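You operate a simulated robot arm through the tools that you are given. There is no shell and no other tool.

The job below is to be done with a simulated robot arm. You get a single attempt, and the scene is never put back.

TASK
Tighten the belt, set the tension in the green band and seam the sleeve in the cups.
Fine: do belt and tension before you switch the cup seamer on; end with the clutch lever at stop and the switch off; leave the sleeves in the rack.

Only the result counts: the job must be done as asked and must still hold three seconds after the hand-in. Knocking over, shifting, dropping, spilling or breaking anything else fails it.

THE ROBOT
A 6-joint arm with a two-finger gripper, fixed in place. Base frame: the origin is at the foot of the arm, x ahead of it, y to its left, z up. Readings come in cm, degrees, newtons and seconds.
Its first joint turns from -166.0 to 166.0 degrees. Payload 2.45 kg.
The TCP is the grasp point between the finger pads, 2 cm short of the fingertips. In the tool frame z runs along the fingers and y along their closing line. The gripper opens to 14 cm. The gripper's body begins 16.8 cm behind the TCP.
Orientation is that of the tool frame in the base frame, as a unit quaternion [w, x, y, z]. With the fingers straight down and closing along the base's y, the tool's x points along the base's -x, its y along +y and its z along -z.

THE INTERFACE
- The arm moves only by the tool send_rows. Its argument "targets" is a list that holds one entry, the list of rows, each a list of 7 numbers: the turn, a rotation vector about the tool's x, y, z in rad, then the shift along the tool's x, y, z in m, then the closure in counts, from 0 (fully open) to 255 (shut). In form: [[[ax, ay, az, tx, ty, tz, fingers], ...]]. A call has 1 to 20 rows; each row is the pose to reach, as a shift and turn from the pose commanded when the call began, along the tool's axes at that moment. Rows are played at 5 a second. More than 5 cm and 8.6 degrees between two rows, or a gripper value outside its range, and nothing of the call is played. A pose out of reach is approached as far as the arm can. The call stops where the force on the tool passes 90 N (or 10 N more than at its start, if that is more) or the arm is blocked; 0.2 s more then pass. The fingers move at their own pace (about 4.5 cm/s each) and stop on an object; they squeeze with about 41 N. The grip force told is the motor's: it shows also when the fingers shut on nothing. Time passes only in rows, and 0.2 s behind the last, so rows that repeat a pose let the fingers close. The reply holds the time, the measured pose of the TCP, the force on the tool along the base axes, the opening and the grip force, in the units named above and with some noise, with the torque about the TCP (base axes, N m) and any sound that the robot's microphone picked up, and new pictures: "show" is both (left out), scene, wrist or none.
- Cameras (640 x 400 px; columns grow to the right, rows downward): "scene" is fixed at [5.78, 66.15, 144.68]; the picture's right is [-0.45, -0.89, 0.00], its down [-0.68, 0.34, -0.65] and it looks along [0.58, -0.30, -0.76] (base axes); focal length 333 px, centre (320, 200). "wrist" rides on the gripper at [7.8, 1.1, -20.9] in the tool frame; the picture's right is [-0.14, 0.99, 0.00], its down [-0.92, -0.13, -0.37] and it looks along [-0.36, -0.05, 0.93] (tool axes); focal length 280 px, centre (320, 200).
- probe_pixels(camera, pixels): for up to 12 pixels [column, row] of the newest picture of that camera ("zoom" is the newest enlarged one), the place [x, y, z] in the base frame of the surface seen there, good to about 0.2 cm, but the place of the scene camera against the robot may be out by one fixed shift of up to 2.5 cm in any direction. No time passes.
- zoom(camera, box): a new picture of the part [left, top, right, bottom] of that camera's present view, enlarged. No time passes.
- sign_off(): hands the job in; it is judged then, once.

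Leave the gripper open and the arm clear of the work at the hand-in unless told otherwise.

The tools are called after "Emit:" as a command line: name --argument value ..., lists and objects as JSON in quotes. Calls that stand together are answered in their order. send_rows: Moves the arm, as the interface text tells. Its arguments: {"type":"object","properties":{"targets":{"type":"array","items":{"type":"array","items":{"type":"array","items":{"type":"number"}}}},"show":{"type":"string","enum":["both","scene","wrist","none"]}},"required":["targets"]} The other tools are called the same way: probe_pixels (camera, pixels) gives the place of the surface under pixels of a picture; zoom (camera, box) takes an enlarged picture of a part of a camera's view; sign_off () hands the job in.

At the start:

```text
time_s: 0.0
tcp_pos: [55.95, 59.47, 102.82]
tcp_rot: [0.001, -0.001, 1.0, 0.001]
wrist_force: [-0.5, -0.3, 0.0]
torque: [-0.01, -0.03, 0.01]
finger_gap: 14.01
gripper_force: 0.0
```

scene: 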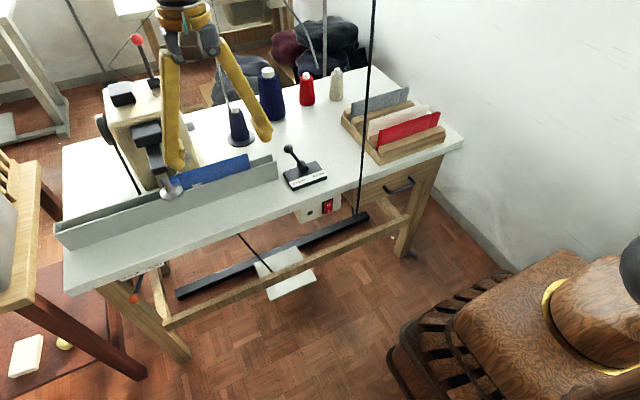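
wrist: 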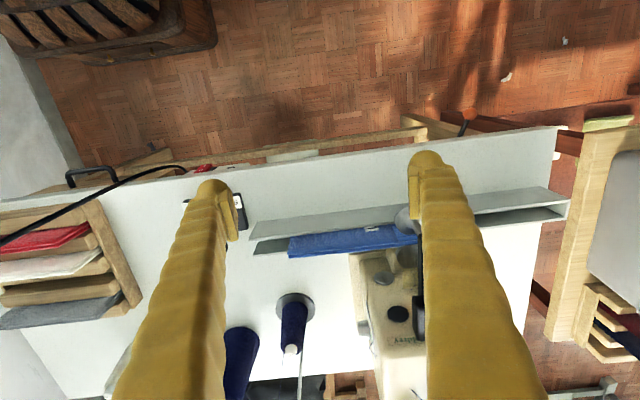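

I see a sewing-type machine on a table with a blue sleeve in a trough, a small black lever unit, a red switch on the table's front edge, and an orange-knobbed lever. I'll zoom in to tell the parts apart.

Emit:
zoom --camera "scene" --box '[60, 0, 300, 150]'

Emit:
zoom --camera "scene" --box '[240, 130, 400, 230]'

Emit:
zoom --camera "scene" --box '[40, 130, 280, 280]'

Emit:
zoom --camera "scene" --box '[60, 230, 220, 330]'

Emit:
zoom --camera "wrist" --box '[230, 180, 550, 380]'

```text
2.67 times, centred on (180, 75) of scene
```

zoom: 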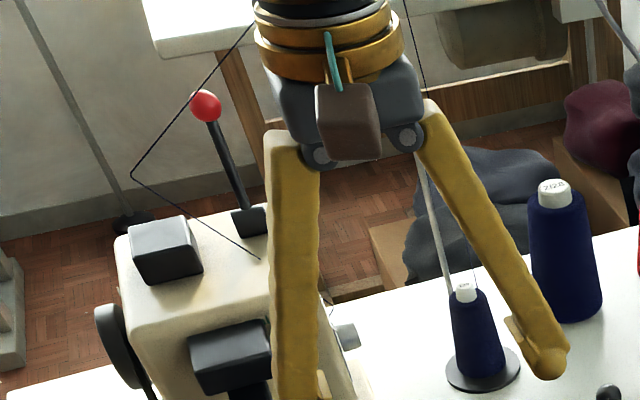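

```text
4.00 times, centred on (320, 180) of scene
```

zoom: 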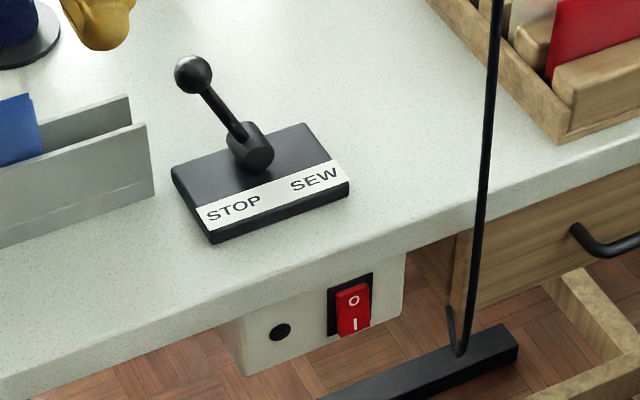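

```text
2.67 times, centred on (160, 205) of scene
```

zoom: 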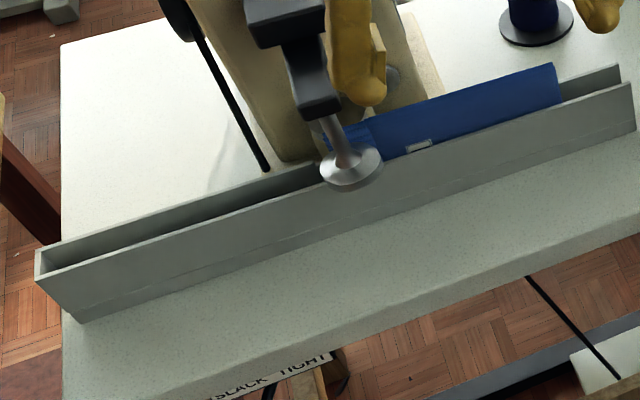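

```text
4.00 times, centred on (140, 280) of scene
```

zoom: 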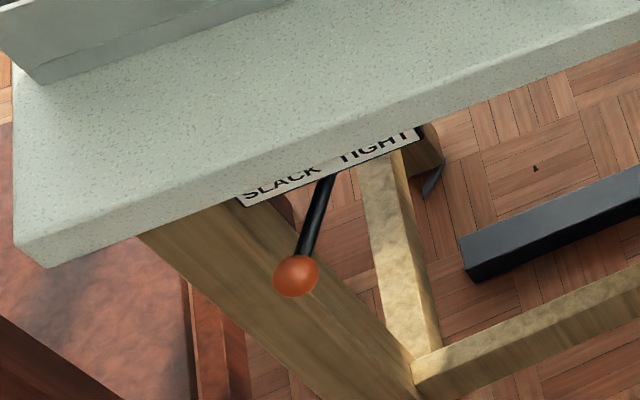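

```text
2.00 times, centred on (390, 280) of wrist
```

zoom: 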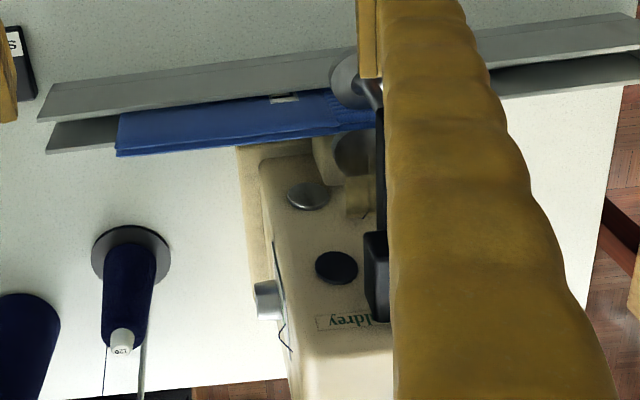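

Next I read positions: table, levers, switch, machine and trough in the scene view, and the same points in the wrist view, to find the fixed shift of the scene camera.

Emit:
probe_pixels --camera "scene" --pixels '[[133, 298], [138, 283], [289, 149], [303, 170], [328, 206], [310, 213], [172, 193], [277, 178], [57, 240], [462, 147], [136, 39], [191, 178]]'

Emit:
probe_pixels --camera "wrist" --pixels '[[240, 200], [203, 168], [252, 240], [568, 190], [556, 128], [362, 281], [371, 283], [398, 313], [383, 277], [466, 116], [400, 215], [290, 240]]'

```text
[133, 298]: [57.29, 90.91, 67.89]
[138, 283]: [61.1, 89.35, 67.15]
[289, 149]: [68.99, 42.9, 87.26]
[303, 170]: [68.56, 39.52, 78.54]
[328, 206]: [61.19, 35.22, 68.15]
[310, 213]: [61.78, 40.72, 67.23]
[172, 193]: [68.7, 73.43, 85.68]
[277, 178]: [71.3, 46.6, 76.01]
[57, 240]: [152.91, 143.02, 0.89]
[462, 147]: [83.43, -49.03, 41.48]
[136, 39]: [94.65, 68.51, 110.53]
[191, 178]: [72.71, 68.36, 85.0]
```

```text
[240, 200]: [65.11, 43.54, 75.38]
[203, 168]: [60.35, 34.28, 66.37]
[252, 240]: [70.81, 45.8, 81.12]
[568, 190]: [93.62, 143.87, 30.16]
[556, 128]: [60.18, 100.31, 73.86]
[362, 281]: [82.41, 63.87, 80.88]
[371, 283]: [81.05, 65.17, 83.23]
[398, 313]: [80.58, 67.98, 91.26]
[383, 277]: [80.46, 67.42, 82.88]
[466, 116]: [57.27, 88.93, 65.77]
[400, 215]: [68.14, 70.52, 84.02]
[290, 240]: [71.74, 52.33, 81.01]
```

The arm's fingers hide part of the machine. Before moving I check where the black hanging cord is (scene (368,80), (358,200); wrist (100,192), (20,235)), the table height and other spots.

Emit:
probe_pixels --camera "scene" --pixels '[[374, 10], [367, 100], [362, 160], [357, 208], [110, 160], [330, 140], [238, 115], [271, 75], [306, 80], [145, 130], [119, 95], [100, 125]]'

Emit:
probe_pixels --camera "wrist" --pixels '[[100, 192], [20, 235], [165, 168], [300, 200], [520, 260], [270, 380], [400, 340], [291, 350], [235, 335], [110, 240], [200, 300], [560, 207]]'

Emit:
zoom --camera "scene" --box '[330, 0, 410, 50]'

Emit:
zoom --camera "scene" --box '[90, 70, 210, 145]'

```text
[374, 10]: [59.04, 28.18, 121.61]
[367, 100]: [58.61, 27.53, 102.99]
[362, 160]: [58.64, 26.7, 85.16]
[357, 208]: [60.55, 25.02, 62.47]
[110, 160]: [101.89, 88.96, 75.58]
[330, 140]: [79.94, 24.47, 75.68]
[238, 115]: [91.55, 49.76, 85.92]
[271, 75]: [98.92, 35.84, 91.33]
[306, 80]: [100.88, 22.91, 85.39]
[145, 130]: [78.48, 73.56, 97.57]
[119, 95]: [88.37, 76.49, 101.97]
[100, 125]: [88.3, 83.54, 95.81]
```

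```text
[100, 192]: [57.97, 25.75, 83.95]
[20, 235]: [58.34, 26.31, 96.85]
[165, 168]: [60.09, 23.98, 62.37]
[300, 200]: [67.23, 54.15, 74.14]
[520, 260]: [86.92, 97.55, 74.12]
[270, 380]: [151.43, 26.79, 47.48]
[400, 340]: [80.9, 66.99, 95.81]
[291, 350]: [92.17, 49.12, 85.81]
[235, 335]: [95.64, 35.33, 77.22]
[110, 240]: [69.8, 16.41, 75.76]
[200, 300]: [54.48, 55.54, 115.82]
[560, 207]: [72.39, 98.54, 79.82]
```

```text
8.00 times, centred on (370, 25) of scene
```

zoom: 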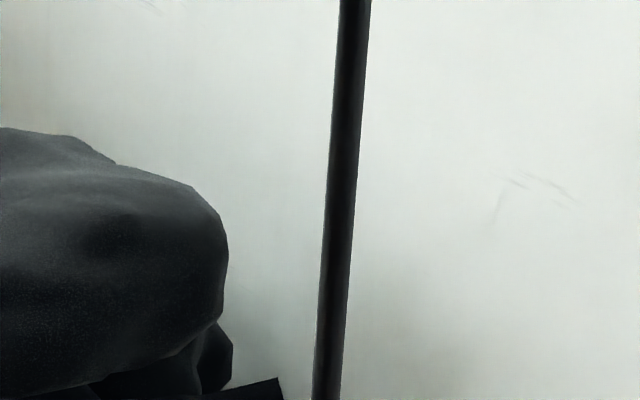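

```text
5.33 times, centred on (150, 108) of scene
```

zoom: 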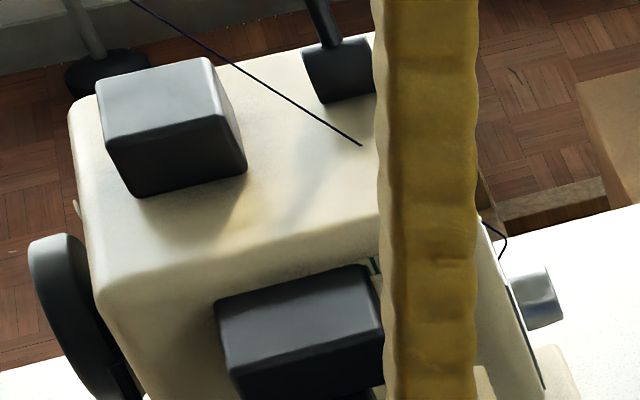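

Wrist readings put the table top at z≈74.1; the scene camera reads about (+0.5, +1, +1.4) cm too much. A black cord hangs at x≈58, y≈26, which I'll keep away from. I move back and tilt the tool towards the machine's right side to look for the tension dial.

Emit:
send_rows --targets '[[[-0.07, -0.08, 0, 0.013, -0.02, -0.01, 0], [-0.14, -0.16, 0, 0.027, -0.04, -0.02, 0], [-0.2, -0.25, 0, 0.04, -0.06, -0.03, 0], [-0.27, -0.33, 0, 0.053, -0.08, -0.035, 0], [-0.33, -0.42, 0, 0.067, -0.1, -0.04, 0], [-0.4, -0.5, 0, 0.08, -0.12, -0.05, 0], [-0.4, -0.5, 0, 0.08, -0.12, -0.05, 0]]]'

```text
time_s: 1.6
tcp_pos: [48.01, 47.63, 107.85]
tcp_rot: [0.247, -0.001, 0.948, 0.199]
wrist_force: [0.6, 0.1, -0.8]
torque: [0.0, -0.03, -0.05]
finger_gap: 14.0
gripper_force: 0.1
```

scene: 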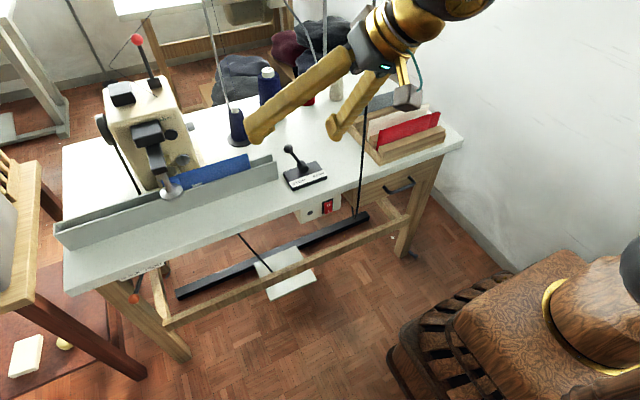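
wrist: 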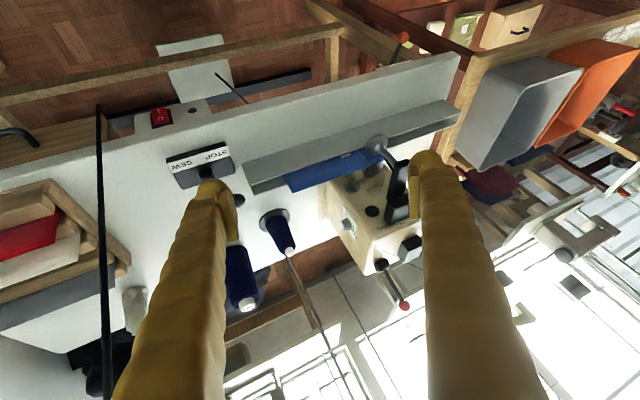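

The dial seems to be on the machine's right face at wrist (350,225). I zoom on it and the machine.

Emit:
zoom --camera "wrist" --box '[320, 180, 440, 255]'

Emit:
zoom --camera "scene" --box '[90, 60, 250, 200]'

Emit:
probe_pixels --camera "wrist" --pixels '[[347, 228], [345, 236], [403, 304], [382, 264], [410, 244], [372, 211], [395, 195], [161, 115], [238, 200], [402, 38], [340, 250], [250, 180]]'

```text
5.33 times, centred on (380, 218) of wrist
```

zoom: 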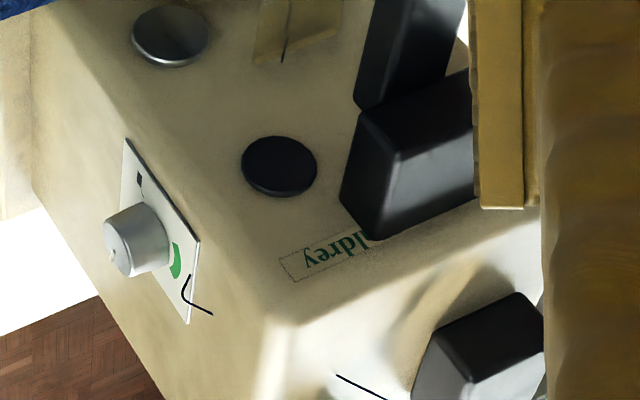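

```text
2.86 times, centred on (170, 130) of scene
```

zoom: 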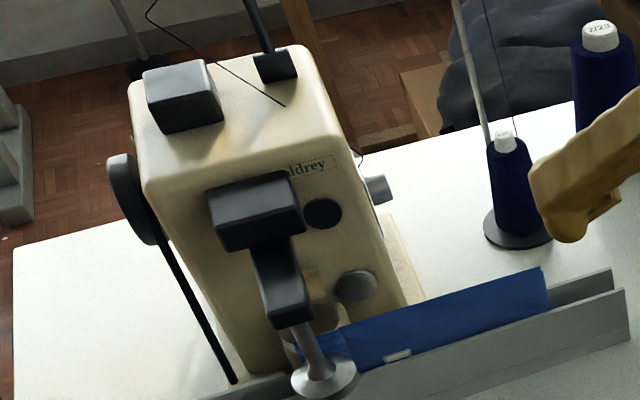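

```text
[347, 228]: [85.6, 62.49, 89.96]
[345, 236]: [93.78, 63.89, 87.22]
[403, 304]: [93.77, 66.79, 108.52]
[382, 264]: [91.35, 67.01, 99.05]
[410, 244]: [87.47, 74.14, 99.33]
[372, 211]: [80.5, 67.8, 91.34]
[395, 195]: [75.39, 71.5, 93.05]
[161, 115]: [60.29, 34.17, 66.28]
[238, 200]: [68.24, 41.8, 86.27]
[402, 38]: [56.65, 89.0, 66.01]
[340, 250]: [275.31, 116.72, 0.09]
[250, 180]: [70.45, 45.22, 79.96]
```

The tension dial sits on the machine's right (-y) face near (85.6, 62.5, 90), with a green patch on its plate. To reach the knob without crossing the cord, I'll come from the robot's side with the tool tilted in the x-z plane and fingers closing in that plane. First I go back to straight down.

Emit:
send_rows --targets '[[[0.067, 0.083, 0, -0.018, 0.017, 0.006, 0], [0.133, 0.167, 0, -0.035, 0.035, 0.012, 0], [0.2, 0.25, 0, -0.053, 0.052, 0.018, 0], [0.267, 0.333, 0, -0.071, 0.07, 0.024, 0], [0.333, 0.417, 0, -0.088, 0.087, 0.03, 0], [0.4, 0.5, 0, -0.106, 0.105, 0.037, 0], [0.4, 0.5, 0, -0.106, 0.105, 0.037, 0]]]' --show "none"

```text
time_s: 3.2
tcp_pos: [57.99, 57.65, 113.78]
tcp_rot: [0.0, -0.001, 1.0, 0.001]
wrist_force: [-0.4, -0.1, 0.5]
torque: [0.0, 0.01, -0.02]
finger_gap: 14.01
gripper_force: 0.0
```

Now straight down at (58, 57.7, 113.8). I yaw the tool by -90° about its axis so the camera goes to the -y side and the fingers close along x.

Emit:
send_rows --targets '[[[0, 0, -0.143, 0, 0, 0, 0], [0, 0, -0.286, 0, 0, 0, 0], [0, 0, -0.429, 0, 0, 0, 0], [0, 0, -0.572, 0, 0, 0, 0], [0, 0, -0.714, 0, 0, 0, 0], [0, 0, -0.857, 0, 0, 0, 0], [0, 0, -1.0, 0, 0, 0, 0], [0, 0, -1.143, 0, 0, 0, 0], [0, 0, -1.286, 0, 0, 0, 0], [0, 0, -1.428, 0, 0, 0, 0], [0, 0, -1.5708, 0, 0, 0, 0], [0, 0, -1.5708, 0, 0, 0, 0]]]'

```text
time_s: 5.8
tcp_pos: [58.02, 57.66, 113.63]
tcp_rot: [-0.002, 0.707, -0.707, 0.001]
wrist_force: [-0.3, 0.7, 0.1]
torque: [-0.01, 0.01, -0.01]
finger_gap: 14.03
gripper_force: 0.0
```

scene: 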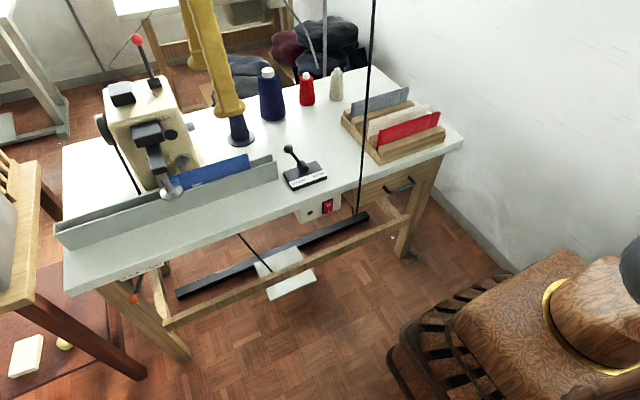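
wrist: 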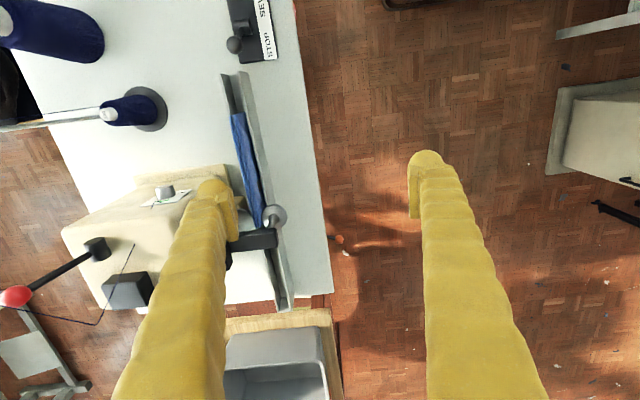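

The camera now looks at the machine from its right side, and the dial shows at about (165,195). I tilt the tool 45° forward and move to about 12 cm short of the knob to read the dial.

Emit:
send_rows --targets '[[[0.112, 0, 0, -0.003, -0.027, 0.021, 0], [0.224, 0, 0, -0.007, -0.054, 0.043, 0], [0.337, 0, 0, -0.01, -0.081, 0.064, 0], [0.449, 0, 0, -0.014, -0.109, 0.086, 0], [0.561, 0, 0, -0.017, -0.136, 0.107, 0], [0.673, 0, 0, -0.02, -0.163, 0.129, 0], [0.785, 0, 0, -0.024, -0.19, 0.15, 0], [0.785, 0, 0, -0.024, -0.19, 0.15, 0]]]'

```text
time_s: 7.6
tcp_pos: [77.01, 60.12, 98.58]
tcp_rot: [-0.272, 0.653, -0.653, 0.27]
wrist_force: [1.0, -0.1, 0.3]
torque: [-0.03, -0.01, 0.0]
finger_gap: 14.01
gripper_force: 0.1
```

scene: 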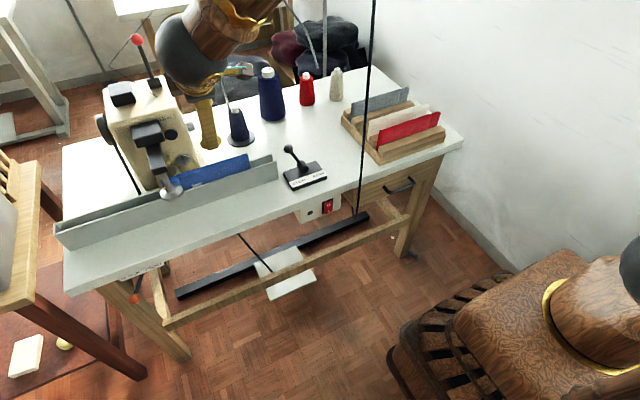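
wrist: 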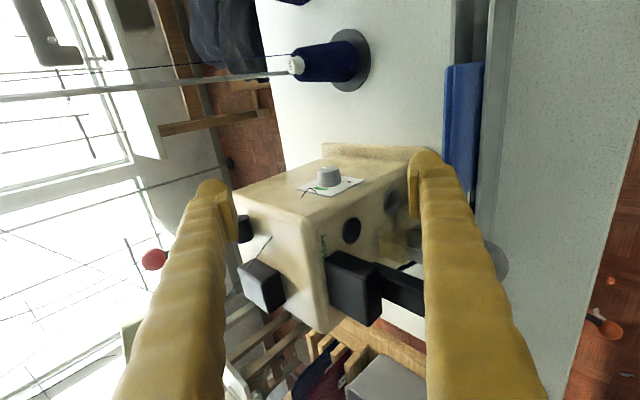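

Emit:
zoom --camera "wrist" --box '[288, 150, 384, 210]'

Emit:
probe_pixels --camera "wrist" --pixels '[[327, 170], [321, 171], [335, 171], [327, 182], [310, 190], [352, 180], [345, 190], [325, 164], [338, 183], [318, 183]]'

```text
6.67 times, centred on (336, 180) of wrist
```

zoom: 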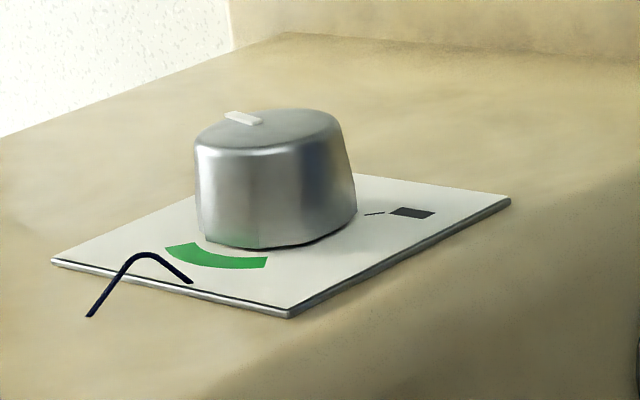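

```text
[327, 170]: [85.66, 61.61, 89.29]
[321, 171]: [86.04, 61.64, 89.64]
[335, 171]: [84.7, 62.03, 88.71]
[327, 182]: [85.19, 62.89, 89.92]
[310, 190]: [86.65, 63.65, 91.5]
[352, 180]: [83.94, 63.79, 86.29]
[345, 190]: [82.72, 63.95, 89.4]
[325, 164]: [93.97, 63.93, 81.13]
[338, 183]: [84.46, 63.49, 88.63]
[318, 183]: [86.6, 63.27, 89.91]
```

I see the knob with a white pointer at its top edge (zoom (243,118)), a green arc (zoom (170,250)–(265,262)) and a black mark (410,212). I read those points.

Emit:
probe_pixels --camera "zoom" --pixels '[[231, 115], [256, 122], [168, 250], [190, 245], [215, 262], [267, 262], [375, 214], [412, 212], [55, 262], [290, 312], [508, 200], [345, 135]]'

Emit:
probe_pixels --camera "zoom" --pixels '[[198, 145], [270, 108], [330, 118], [270, 148], [225, 150], [275, 245], [200, 235], [355, 210], [310, 145], [120, 255], [188, 280], [90, 315]]'

```text
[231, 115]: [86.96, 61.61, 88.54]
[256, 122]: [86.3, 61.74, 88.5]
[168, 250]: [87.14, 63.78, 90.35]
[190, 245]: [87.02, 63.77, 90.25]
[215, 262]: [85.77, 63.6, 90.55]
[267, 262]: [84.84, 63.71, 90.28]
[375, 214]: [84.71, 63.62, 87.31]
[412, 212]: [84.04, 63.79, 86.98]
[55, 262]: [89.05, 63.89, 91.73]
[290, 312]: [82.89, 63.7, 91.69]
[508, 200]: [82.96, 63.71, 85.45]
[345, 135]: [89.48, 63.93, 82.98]
```

```text
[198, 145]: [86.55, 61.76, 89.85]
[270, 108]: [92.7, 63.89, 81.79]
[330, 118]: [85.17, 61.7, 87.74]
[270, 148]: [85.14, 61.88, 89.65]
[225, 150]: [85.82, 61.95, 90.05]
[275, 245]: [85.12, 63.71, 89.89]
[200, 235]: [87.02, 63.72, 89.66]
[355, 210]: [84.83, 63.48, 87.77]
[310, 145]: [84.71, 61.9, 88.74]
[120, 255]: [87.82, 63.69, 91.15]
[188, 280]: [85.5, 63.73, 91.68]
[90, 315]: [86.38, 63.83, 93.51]
```

Dial geometry: plate centre ≈ (86.0, 88.6) in x-z, pointer towards +x (3 o'clock seen from outside), green arc from about 57° to 123° (12 o'clock), knob 2.1 cm tall with about 2.8 cm diameter. I need a quarter turn counter-clockwise, seen from outside. I advance so the open fingers straddle the knob.

Emit:
send_rows --targets '[[[0, 0, 0, -0.016, 0.007, 0.0, 0], [0, 0, 0, -0.016, 0.007, 0.034, 0], [0, 0, 0, -0.016, 0.007, 0.068, 0], [0, 0, 0, -0.016, 0.007, 0.101, 0], [0, 0, 0, -0.016, 0.007, 0.134, 0], [0, 0, 0, -0.016, 0.007, 0.134, 0]]]'

```text
time_s: 9.0
tcp_pos: [85.92, 61.59, 88.63]
tcp_rot: [0.271, -0.653, 0.653, -0.27]
wrist_force: [-0.1, -0.4, -0.2]
torque: [0.05, 0.01, 0.01]
finger_gap: 14.0
gripper_force: 0.1
```

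scene: 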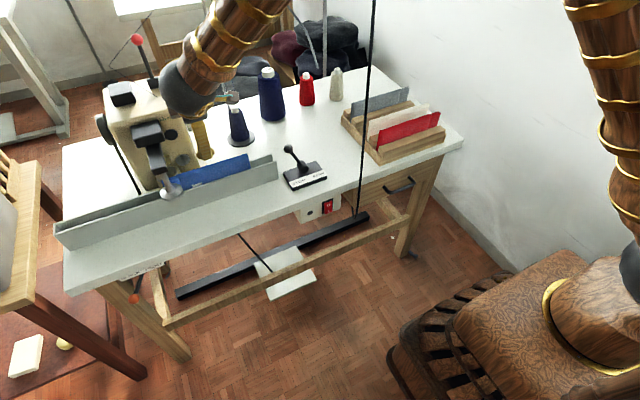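
wrist: 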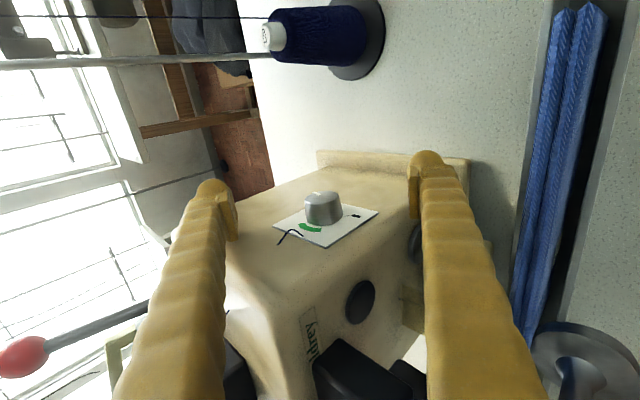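

The fingers straddle the knob at (86, 61.6, 88.6). I rotate back about the knob by 20° (to 25° tilt) to gain stroke, fingers still open.

Emit:
send_rows --targets '[[[-0.117, 0, 0, 0, 0, 0, 0], [-0.233, 0, 0, 0, 0, 0, 0], [-0.35, 0, 0, 0, 0, 0, 0], [-0.35, 0, 0, 0, 0, 0, 0]]]' --show "wrist"

```text
time_s: 10.0
tcp_pos: [86.13, 61.64, 88.81]
tcp_rot: [-0.154, 0.691, -0.69, 0.152]
wrist_force: [-0.3, -0.4, -0.1]
torque: [0.01, 0.02, 0.02]
finger_gap: 14.03
gripper_force: 0.1
```

wrist: 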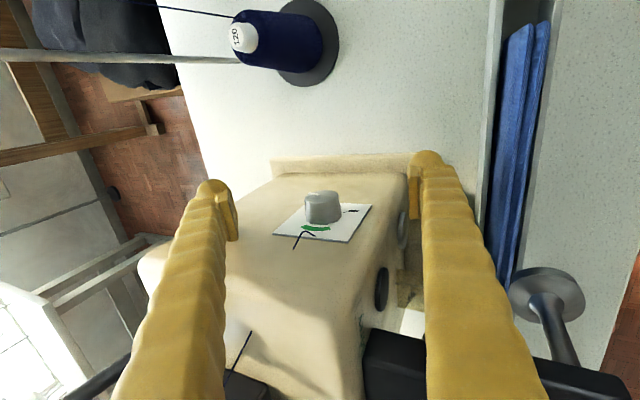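

Reach holds. I close on the knob now.

Emit:
send_rows --targets '[[[0, 0, 0, 0, 0, 0, 255], [0, 0, 0, 0, 0, 0, 255], [0, 0, 0, 0, 0, 0, 255], [0, 0, 0, 0, 0, 0, 255], [0, 0, 0, 0, 0, 0, 255], [0, 0, 0, 0, 0, 0, 255], [0, 0, 0, 0, 0, 0, 255], [0, 0, 0, 0, 0, 0, 255]]]' --show "wrist"

```text
time_s: 11.8
tcp_pos: [85.96, 61.67, 88.8]
tcp_rot: [0.154, -0.69, 0.69, -0.152]
wrist_force: [-9.1, 0.9, -3.5]
torque: [0.03, 0.01, 0.28]
finger_gap: 2.56
gripper_force: 35.4
```

wrist: 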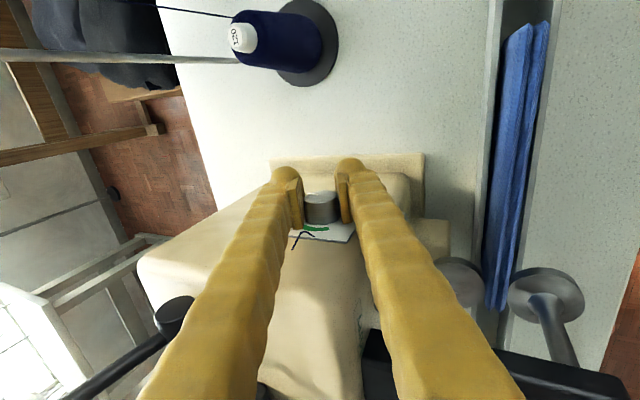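

Gripped at 2.56 cm with little side force (-9 N). I turn +45° about the knob axis, counter-clockwise from outside.

Emit:
send_rows --targets '[[[0.131, 0, 0, 0, 0.001, 0, 255], [0.262, 0, 0, 0, 0.001, 0, 255], [0.393, 0, 0, 0, 0.001, 0, 255], [0.524, 0, 0, 0, 0.001, 0, 255], [0.654, 0, 0, 0, 0.001, 0, 255], [0.785, 0, 0, 0, 0.001, 0, 255], [0.785, 0, 0, 0, 0.001, 0, 255]]]'

```text
time_s: 13.4
tcp_pos: [85.85, 61.66, 88.58]
tcp_rot: [-0.406, 0.58, -0.579, 0.405]
wrist_force: [-14.1, 7.2, -20.7]
torque: [-0.05, 0.04, 0.66]
finger_gap: 2.52
gripper_force: 45.1
```

scene: 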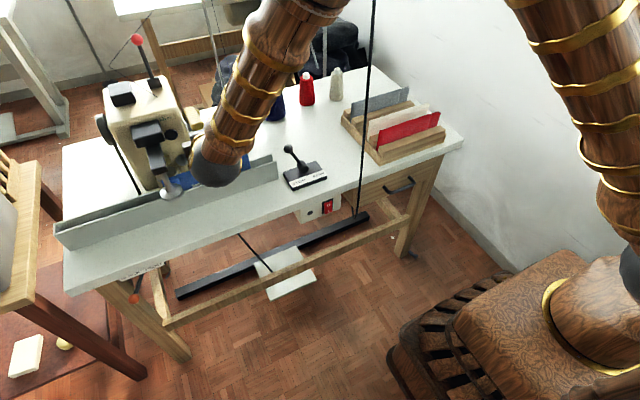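
wrist: 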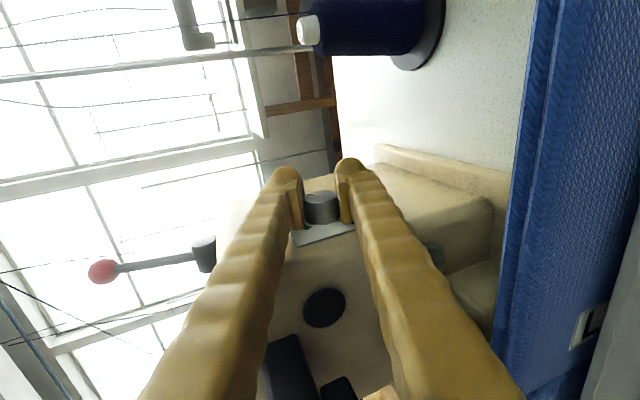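

Emit:
zoom --camera "wrist" --box '[272, 170, 368, 260]'

```text
4.44 times, centred on (320, 215) of wrist
```

zoom: 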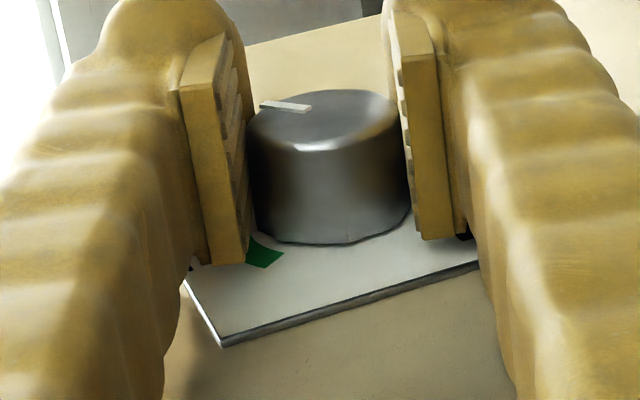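

The pointer turned along with the fingers. I release (partly open), rotate back 45°, and grip again.

Emit:
send_rows --targets '[[[0, 0, 0, 0, 0, 0, 110], [0, 0, 0, 0, 0, 0, 110], [0, 0, 0, 0, 0, 0, 110], [0, 0, 0, 0, 0, 0, 110], [-0.131, 0, 0, 0, 0, 0, 110], [-0.262, 0, 0, 0, 0, 0, 110], [-0.393, 0, 0, 0, 0, 0, 110], [-0.524, 0, 0, 0, 0, 0, 110], [-0.654, 0, 0, 0, 0, 0, 110], [-0.785, 0, 0, 0, 0, 0, 110], [-0.785, 0, 0, 0, 0, 0, 110]]]' --show "wrist"

Emit:
zoom --camera "wrist" --box '[272, 170, 368, 260]'

```text
time_s: 15.8
tcp_pos: [85.88, 61.69, 88.77]
tcp_rot: [-0.154, 0.691, -0.689, 0.151]
wrist_force: [-0.1, 0.4, -0.3]
torque: [0.02, -0.01, 0.02]
finger_gap: 7.98
gripper_force: 0.1
```

wrist: 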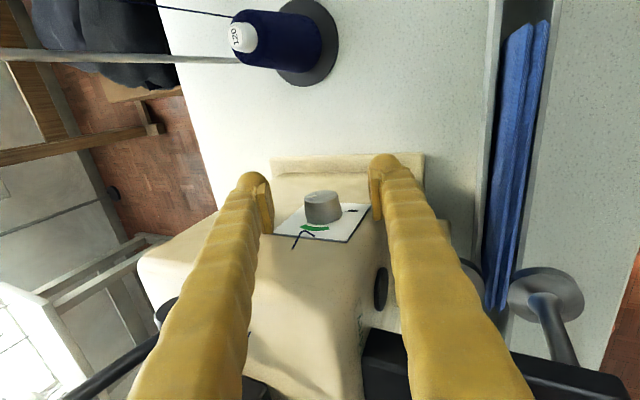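

```text
4.44 times, centred on (320, 215) of wrist
```

zoom: 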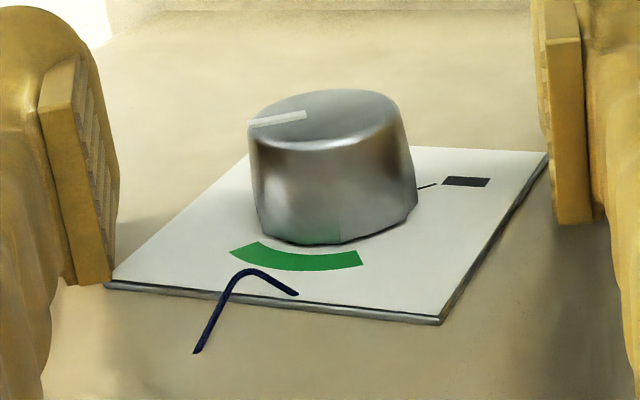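

Emit:
probe_pixels --camera "zoom" --pixels '[[252, 122], [275, 118], [300, 114], [235, 253], [360, 262], [300, 265], [110, 284], [438, 319], [543, 155]]'

```text
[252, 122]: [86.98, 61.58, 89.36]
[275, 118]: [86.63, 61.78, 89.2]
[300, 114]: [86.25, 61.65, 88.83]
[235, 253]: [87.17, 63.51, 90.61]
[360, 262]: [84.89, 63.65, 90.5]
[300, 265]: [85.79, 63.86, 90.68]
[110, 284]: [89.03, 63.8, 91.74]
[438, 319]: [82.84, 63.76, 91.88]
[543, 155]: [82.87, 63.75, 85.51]
```

The pointer is now at about 36° (end at (87.0, 89.4) around centre (86, 88.65)). Another ~50° puts it near the middle of the green arc. I grip and turn again.

Emit:
send_rows --targets '[[[0, 0, 0, 0, 0.001, 0, 255], [0, 0, 0, 0, 0.001, 0, 255], [0, 0, 0, 0, 0.001, 0, 255], [0, 0, 0, 0, 0.001, 0, 255], [0, 0, 0, 0, 0.001, 0, 255], [0, 0, 0, 0, 0.001, 0, 255], [0.125, 0, 0, 0, 0.001, 0, 255], [0.25, 0, 0, 0, 0.001, 0, 255], [0.375, 0, 0, 0, 0.001, 0, 255], [0.5, 0, 0, 0, 0.001, 0, 255], [0.625, 0, 0, 0, 0.001, 0, 255], [0.75, 0, 0, 0, 0.001, 0, 255], [0.88, 0, 0, 0, 0.001, 0, 255], [0.88, 0, 0, 0, 0.001, 0, 255]]]'

Emit:
zoom --camera "wrist" --box '[272, 170, 368, 260]'

```text
time_s: 18.8
tcp_pos: [85.79, 61.71, 88.45]
tcp_rot: [-0.434, 0.56, -0.559, 0.432]
wrist_force: [-1.7, 6.4, -9.3]
torque: [0.13, 0.02, 0.96]
finger_gap: 2.53
gripper_force: 45.0
```

scene: 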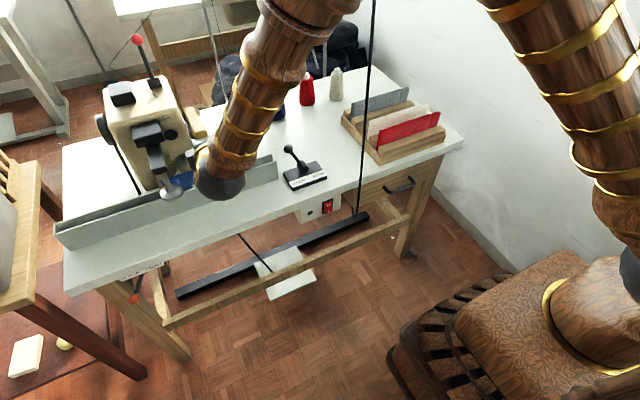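
wrist: 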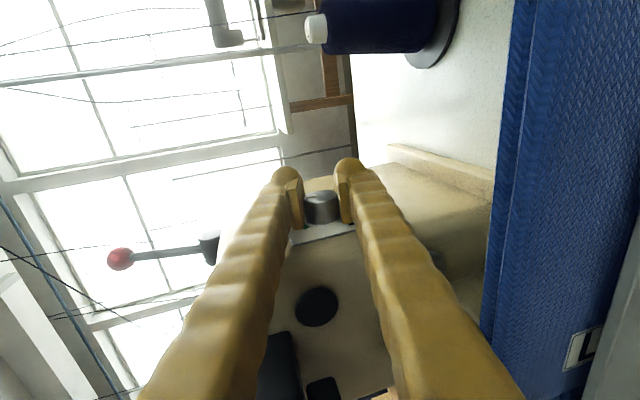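

```text
4.44 times, centred on (320, 215) of wrist
```

zoom: 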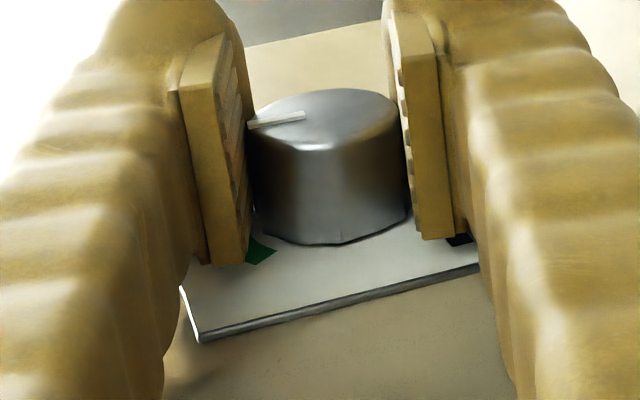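

I release, rotate back about the knob to 45° tilt, then check the dial.

Emit:
send_rows --targets '[[[0, 0, 0, 0, 0, 0, 0], [0, 0, 0, 0, 0, 0, 0], [0, 0, 0, 0, 0, 0, 0], [0, 0, 0, 0, 0, 0, 0], [-0.13, 0, 0, 0, 0, 0, 0], [-0.26, 0, 0, 0, 0, 0, 0], [-0.39, 0, 0, 0, 0, 0, 0], [-0.53, 0, 0, 0, 0, 0, 0], [-0.53, 0, 0, 0, 0, 0, 0]]]' --show "wrist"

Emit:
zoom --camera "wrist" --box '[272, 170, 384, 260]'

```text
time_s: 20.8
tcp_pos: [85.67, 61.68, 88.69]
tcp_rot: [-0.272, 0.654, -0.653, 0.269]
wrist_force: [0.4, -0.1, -0.5]
torque: [0.03, -0.03, -0.02]
finger_gap: 14.0
gripper_force: 0.1
```

wrist: 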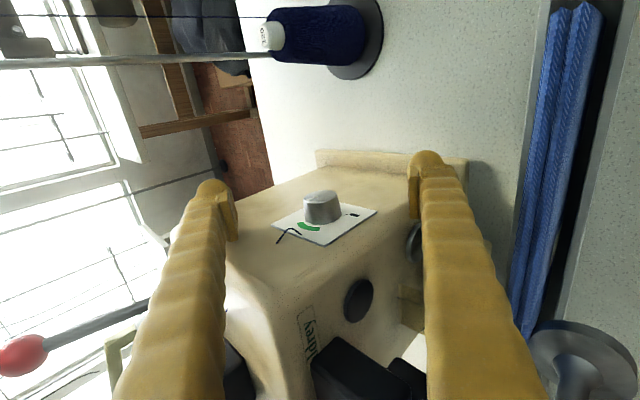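

```text
4.44 times, centred on (328, 215) of wrist
```

zoom: 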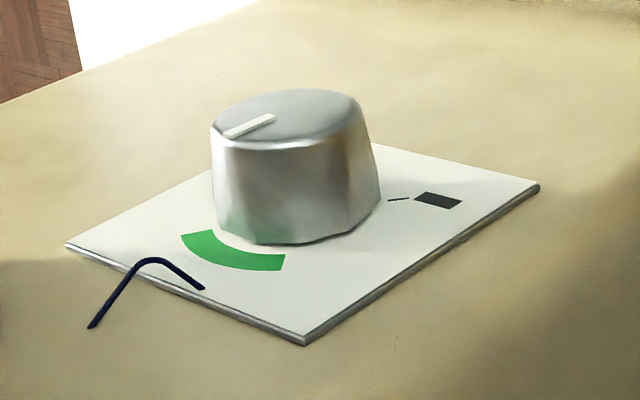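

Emit:
probe_pixels --camera "zoom" --pixels '[[228, 135], [240, 129], [270, 118], [182, 235], [285, 265], [240, 262], [215, 250], [390, 201], [410, 197]]'

```text
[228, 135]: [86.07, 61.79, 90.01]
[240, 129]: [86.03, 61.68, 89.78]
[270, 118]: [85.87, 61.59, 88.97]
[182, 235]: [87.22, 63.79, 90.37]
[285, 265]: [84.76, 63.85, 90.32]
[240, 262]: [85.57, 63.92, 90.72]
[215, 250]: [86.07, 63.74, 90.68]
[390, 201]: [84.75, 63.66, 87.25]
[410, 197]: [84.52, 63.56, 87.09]
```

The pointer is now at about 84°, in the middle of the green arc (57°–123°). Tension is set. I back straight out along the tool axis, then return the tool to vertical over the front.

Emit:
send_rows --targets '[[[0, 0, 0, 0, 0, -0.045, 0], [0, 0, 0, 0, 0, -0.09, 0], [0, 0, 0, 0, 0, -0.14, 0], [-0.131, 0, 0, -0.013, 0.005, -0.178, 0], [-0.262, 0, 0, -0.027, 0.009, -0.216, 0], [-0.393, 0, 0, -0.04, 0.014, -0.254, 0], [-0.523, 0, 0, -0.053, 0.019, -0.292, 0], [-0.654, 0, 0, -0.067, 0.023, -0.33, 0], [-0.785, 0, 0, -0.08, 0.028, -0.368, 0], [-0.785, 0, 0, -0.08, 0.028, -0.368, 0]]]' --show "scene"

```text
time_s: 23.0
tcp_pos: [57.76, 69.72, 112.69]
tcp_rot: [-0.001, 0.708, -0.707, -0.001]
wrist_force: [0.1, 0.2, 0.5]
torque: [0.03, -0.01, -0.03]
finger_gap: 14.03
gripper_force: 0.0
```

scene: 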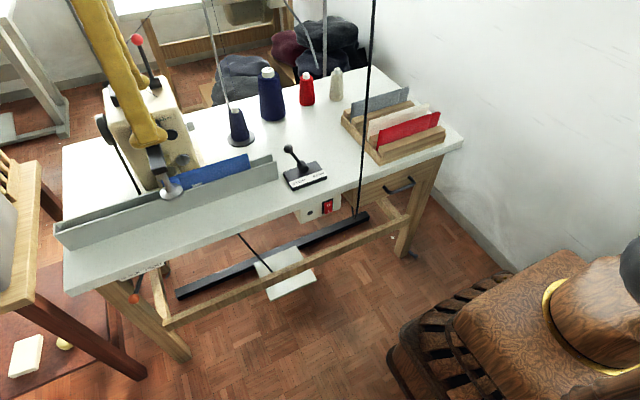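

I yaw back by +90° while moving back and left to (46, 78, 105), towards the belt lever.

Emit:
send_rows --targets '[[[0, 0, 0.143, -0.007, 0.011, 0.007, 0], [0, 0, 0.286, -0.015, 0.022, 0.015, 0], [0, 0, 0.429, -0.022, 0.033, 0.022, 0], [0, 0, 0.572, -0.029, 0.044, 0.029, 0], [0, 0, 0.714, -0.036, 0.055, 0.036, 0], [0, 0, 0.857, -0.044, 0.065, 0.044, 0], [0, 0, 1.0, -0.051, 0.076, 0.051, 0], [0, 0, 1.143, -0.058, 0.087, 0.058, 0], [0, 0, 1.286, -0.065, 0.098, 0.065, 0], [0, 0, 1.428, -0.073, 0.109, 0.073, 0], [0, 0, 1.5708, -0.08, 0.12, 0.08, 0], [0, 0, 1.5708, -0.08, 0.12, 0.08, 0]]]' --show "none"

```text
time_s: 25.6
tcp_pos: [45.77, 77.62, 104.66]
tcp_rot: [0.001, -0.001, 1.0, 0.001]
wrist_force: [0.2, -0.1, -0.4]
torque: [-0.01, 0.0, -0.03]
finger_gap: 14.03
gripper_force: 0.0
```

I tilt the tool forward and lower to look at the belt lever and its plate from the front.

Emit:
send_rows --targets '[[[0, -0.133, 0, 0.01, 0.013, 0.037, 0], [0, -0.267, 0, 0.02, 0.027, 0.073, 0], [0, -0.4, 0, 0.03, 0.04, 0.11, 0], [0, -0.533, 0, 0.04, 0.053, 0.147, 0], [0, -0.667, 0, 0.05, 0.067, 0.183, 0], [0, -0.8, 0, 0.06, 0.08, 0.22, 0], [0, -0.8, 0, 0.06, 0.08, 0.22, 0]]]'

```text
time_s: 27.2
tcp_pos: [39.8, 85.72, 82.79]
tcp_rot: [0.391, 0.0, 0.92, 0.001]
wrist_force: [0.5, -0.4, 0.1]
torque: [0.0, 0.03, 0.0]
finger_gap: 14.01
gripper_force: 0.0
```

scene: 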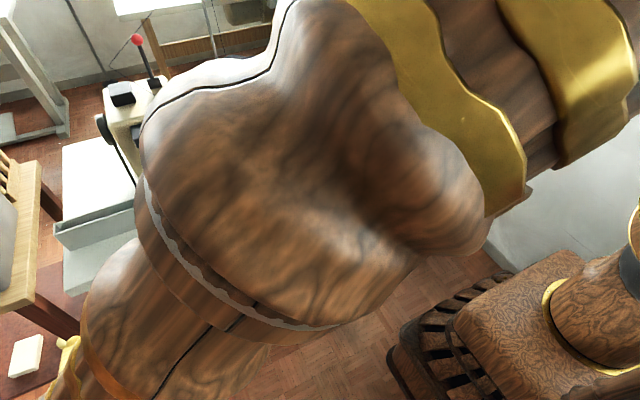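
wrist: 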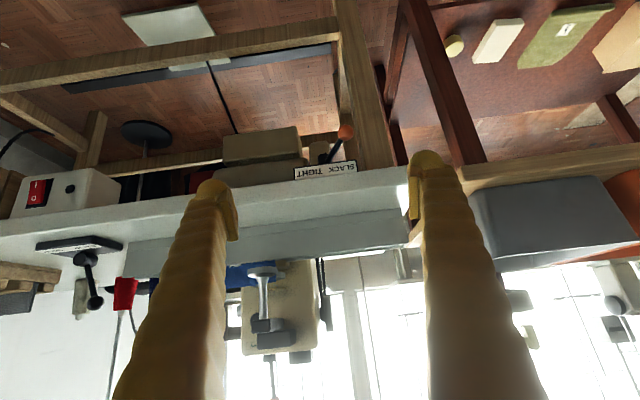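

The view is upside down. The belt lever shows at (345,131) with its plate "SLACK / TIGHT" at (325,170). I zoom and read it.

Emit:
zoom --camera "wrist" --box '[272, 110, 384, 190]'

Emit:
zoom --camera "wrist" --box '[0, 130, 200, 320]'

Emit:
probe_pixels --camera "wrist" --pixels '[[345, 131], [336, 145], [330, 156], [322, 160], [318, 150], [296, 178], [357, 168], [38, 193], [40, 205], [95, 300], [85, 258], [125, 290]]'

```text
5.00 times, centred on (328, 150) of wrist
```

zoom: 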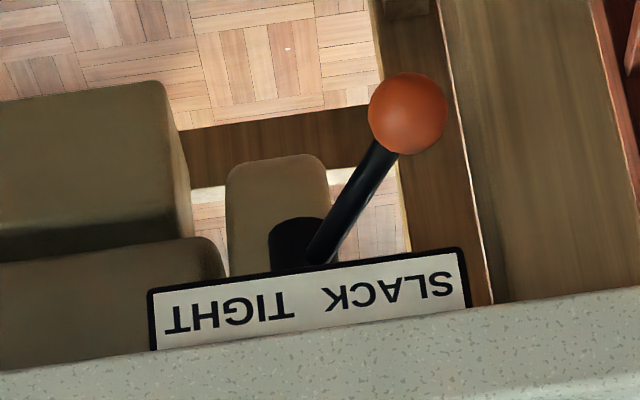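

```text
2.11 times, centred on (100, 225) of wrist
```

zoom: 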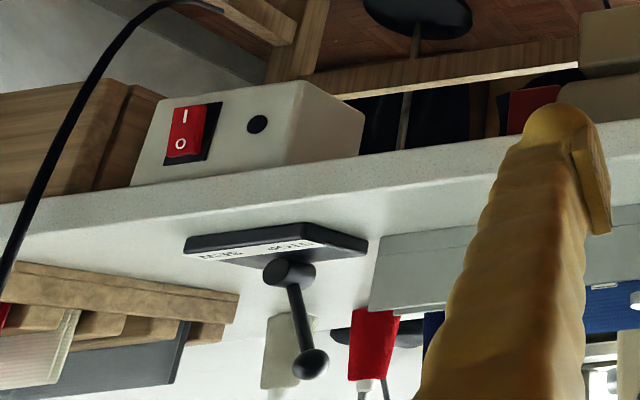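

```text
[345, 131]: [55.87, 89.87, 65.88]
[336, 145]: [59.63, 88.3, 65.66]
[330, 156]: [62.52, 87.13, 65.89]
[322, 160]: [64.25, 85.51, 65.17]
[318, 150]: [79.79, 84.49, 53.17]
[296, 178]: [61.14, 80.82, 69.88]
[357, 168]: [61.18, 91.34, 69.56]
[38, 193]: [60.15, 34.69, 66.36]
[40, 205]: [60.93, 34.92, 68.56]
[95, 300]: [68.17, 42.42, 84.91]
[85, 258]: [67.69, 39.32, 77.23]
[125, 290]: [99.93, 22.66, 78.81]
```

The belt lever pivots near (64.5, 86, 65.5) and its ball (≈2.5 cm) is at about (56.9, 89.9, 65.3), on the SLACK side (higher y). TIGHT is to lower y. With the present tilt I'll straddle the ball with the fingers half open, approaching along the tool axis.

Emit:
send_rows --targets '[[[0, 0, 0, 0.006, 0.042, 0.02, 110], [0, 0, 0, 0.006, 0.042, 0.065, 110], [0, 0, 0, 0.006, 0.042, 0.11, 110], [0, 0, 0, 0.006, 0.042, 0.155, 110], [0, 0, 0, 0.006, 0.042, 0.19, 110], [0, 0, 0, 0.006, 0.042, 0.19, 110]]]' --show "wrist"

```text
time_s: 28.6
tcp_pos: [52.98, 89.96, 69.01]
tcp_rot: [0.39, 0.0, 0.921, 0.002]
wrist_force: [0.3, 0.1, -1.4]
torque: [-0.02, 0.0, 0.01]
finger_gap: 7.95
gripper_force: 0.0
```

wrist: 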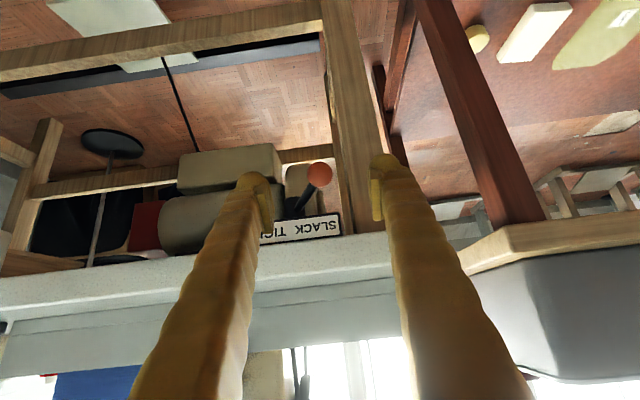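

The arm reaches. The ball is centred between the fingers at (319,175). I re-read the ball and the nearby table leg (345,150) before the last 5 cm.

Emit:
probe_pixels --camera "wrist" --pixels '[[319, 175], [310, 190], [300, 208], [345, 180], [370, 190], [330, 220], [335, 240], [345, 120]]'

```text
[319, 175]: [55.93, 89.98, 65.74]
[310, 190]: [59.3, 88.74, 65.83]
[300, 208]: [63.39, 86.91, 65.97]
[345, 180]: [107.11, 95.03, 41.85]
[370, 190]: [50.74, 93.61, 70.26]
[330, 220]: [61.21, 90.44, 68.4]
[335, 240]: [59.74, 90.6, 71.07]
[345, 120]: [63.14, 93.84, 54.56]
```

Clear. I advance 5 cm to the ball and narrow the fingers to about 4 cm.

Emit:
send_rows --targets '[[[0, 0, 0, 0, 0, 0.03, 110], [0, 0, 0, 0, 0, 0.053, 110], [0, 0, 0, 0, 0, 0.053, 185], [0, 0, 0, 0, 0, 0.053, 185], [0, 0, 0, 0, 0, 0.053, 185], [0, 0, 0, 0, 0, 0.053, 185]]]' --show "wrist"

```text
time_s: 30.0
tcp_pos: [56.84, 89.94, 65.31]
tcp_rot: [0.39, 0.0, 0.921, 0.002]
wrist_force: [0.1, -0.5, -0.1]
torque: [0.04, 0.01, 0.02]
finger_gap: 3.85
gripper_force: 0.0
```

wrist: 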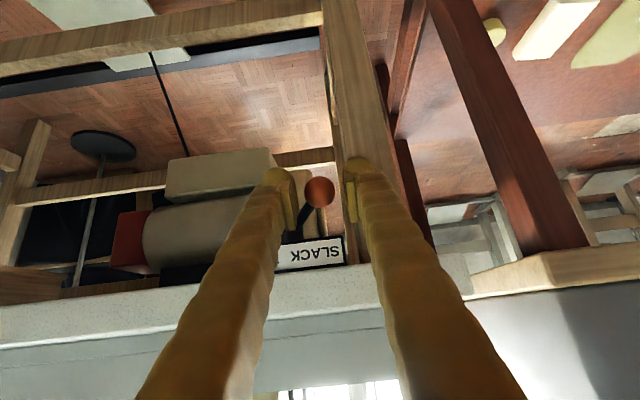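

The ball is between the fingers (gap 3.85 cm). I sweep it towards TIGHT (-y) along its arc.

Emit:
send_rows --targets '[[[0, 0, 0, 0.002, -0.015, -0.002, 185], [0, 0, 0, 0.004, -0.03, -0.004, 185], [0, 0, 0, 0.004, -0.04, -0.004, 185], [0, 0, 0, 0.004, -0.05, -0.004, 185], [0, 0, 0, 0.003, -0.06, -0.003, 185], [0, 0, 0, 0.001, -0.07, -0.001, 185], [0, 0, 0, 0, -0.076, 0, 185], [0, 0, 0, 0, -0.076, 0, 185]]]' --show "wrist"

```text
time_s: 31.8
tcp_pos: [56.84, 82.25, 65.42]
tcp_rot: [0.39, 0.001, 0.921, 0.0]
wrist_force: [0.4, -0.7, 0.2]
torque: [0.02, 0.0, -0.04]
finger_gap: 3.86
gripper_force: 0.1
```

wrist: 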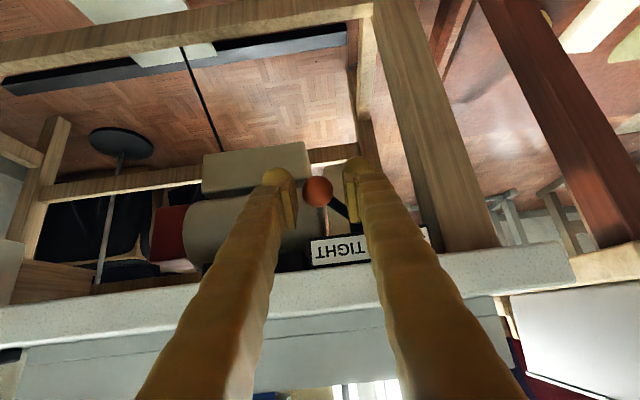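

The ball has run ahead of the pushing finger (it sits centred again with no force), so it seems to have snapped over. I push a further 1 cm gently to feel the stop.

Emit:
send_rows --targets '[[[0, 0, 0, 0, -0.004, 0, 185], [0, 0, 0, 0, -0.008, 0, 185], [0, 0, 0, 0, -0.01, 0, 185], [0, 0, 0, 0, -0.01, 0, 185]]]' --show "wrist"

Emit:
zoom --camera "wrist" --box '[262, 140, 438, 280]'

Emit:
probe_pixels --camera "wrist" --pixels '[[317, 192], [322, 190]]'

```text
time_s: 32.8
tcp_pos: [56.97, 81.27, 65.32]
tcp_rot: [0.39, 0.001, 0.921, 0.001]
wrist_force: [0.0, 0.8, 0.3]
torque: [-0.01, -0.01, 0.04]
finger_gap: 3.94
gripper_force: 0.3
```

wrist: 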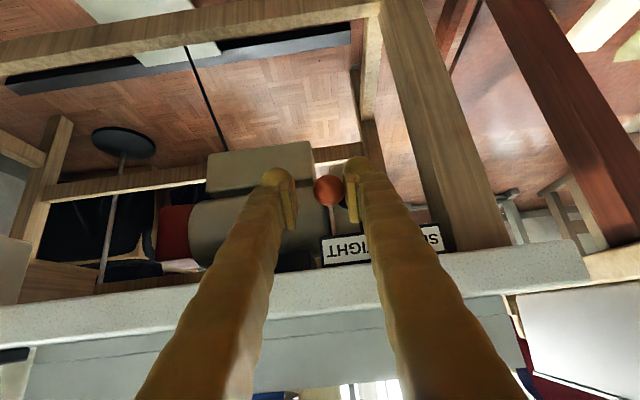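

```text
2.86 times, centred on (350, 210) of wrist
```

zoom: 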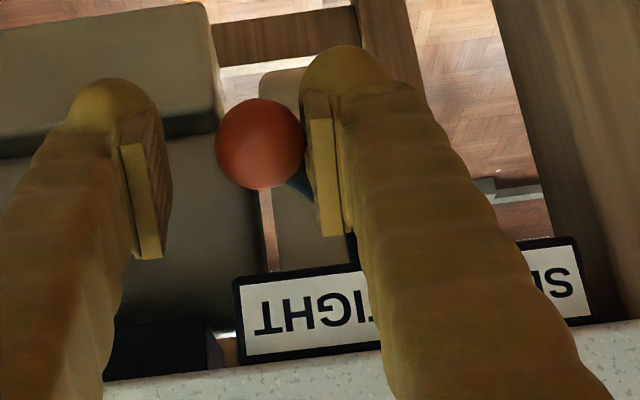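

```text
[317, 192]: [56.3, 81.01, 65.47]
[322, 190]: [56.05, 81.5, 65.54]
```

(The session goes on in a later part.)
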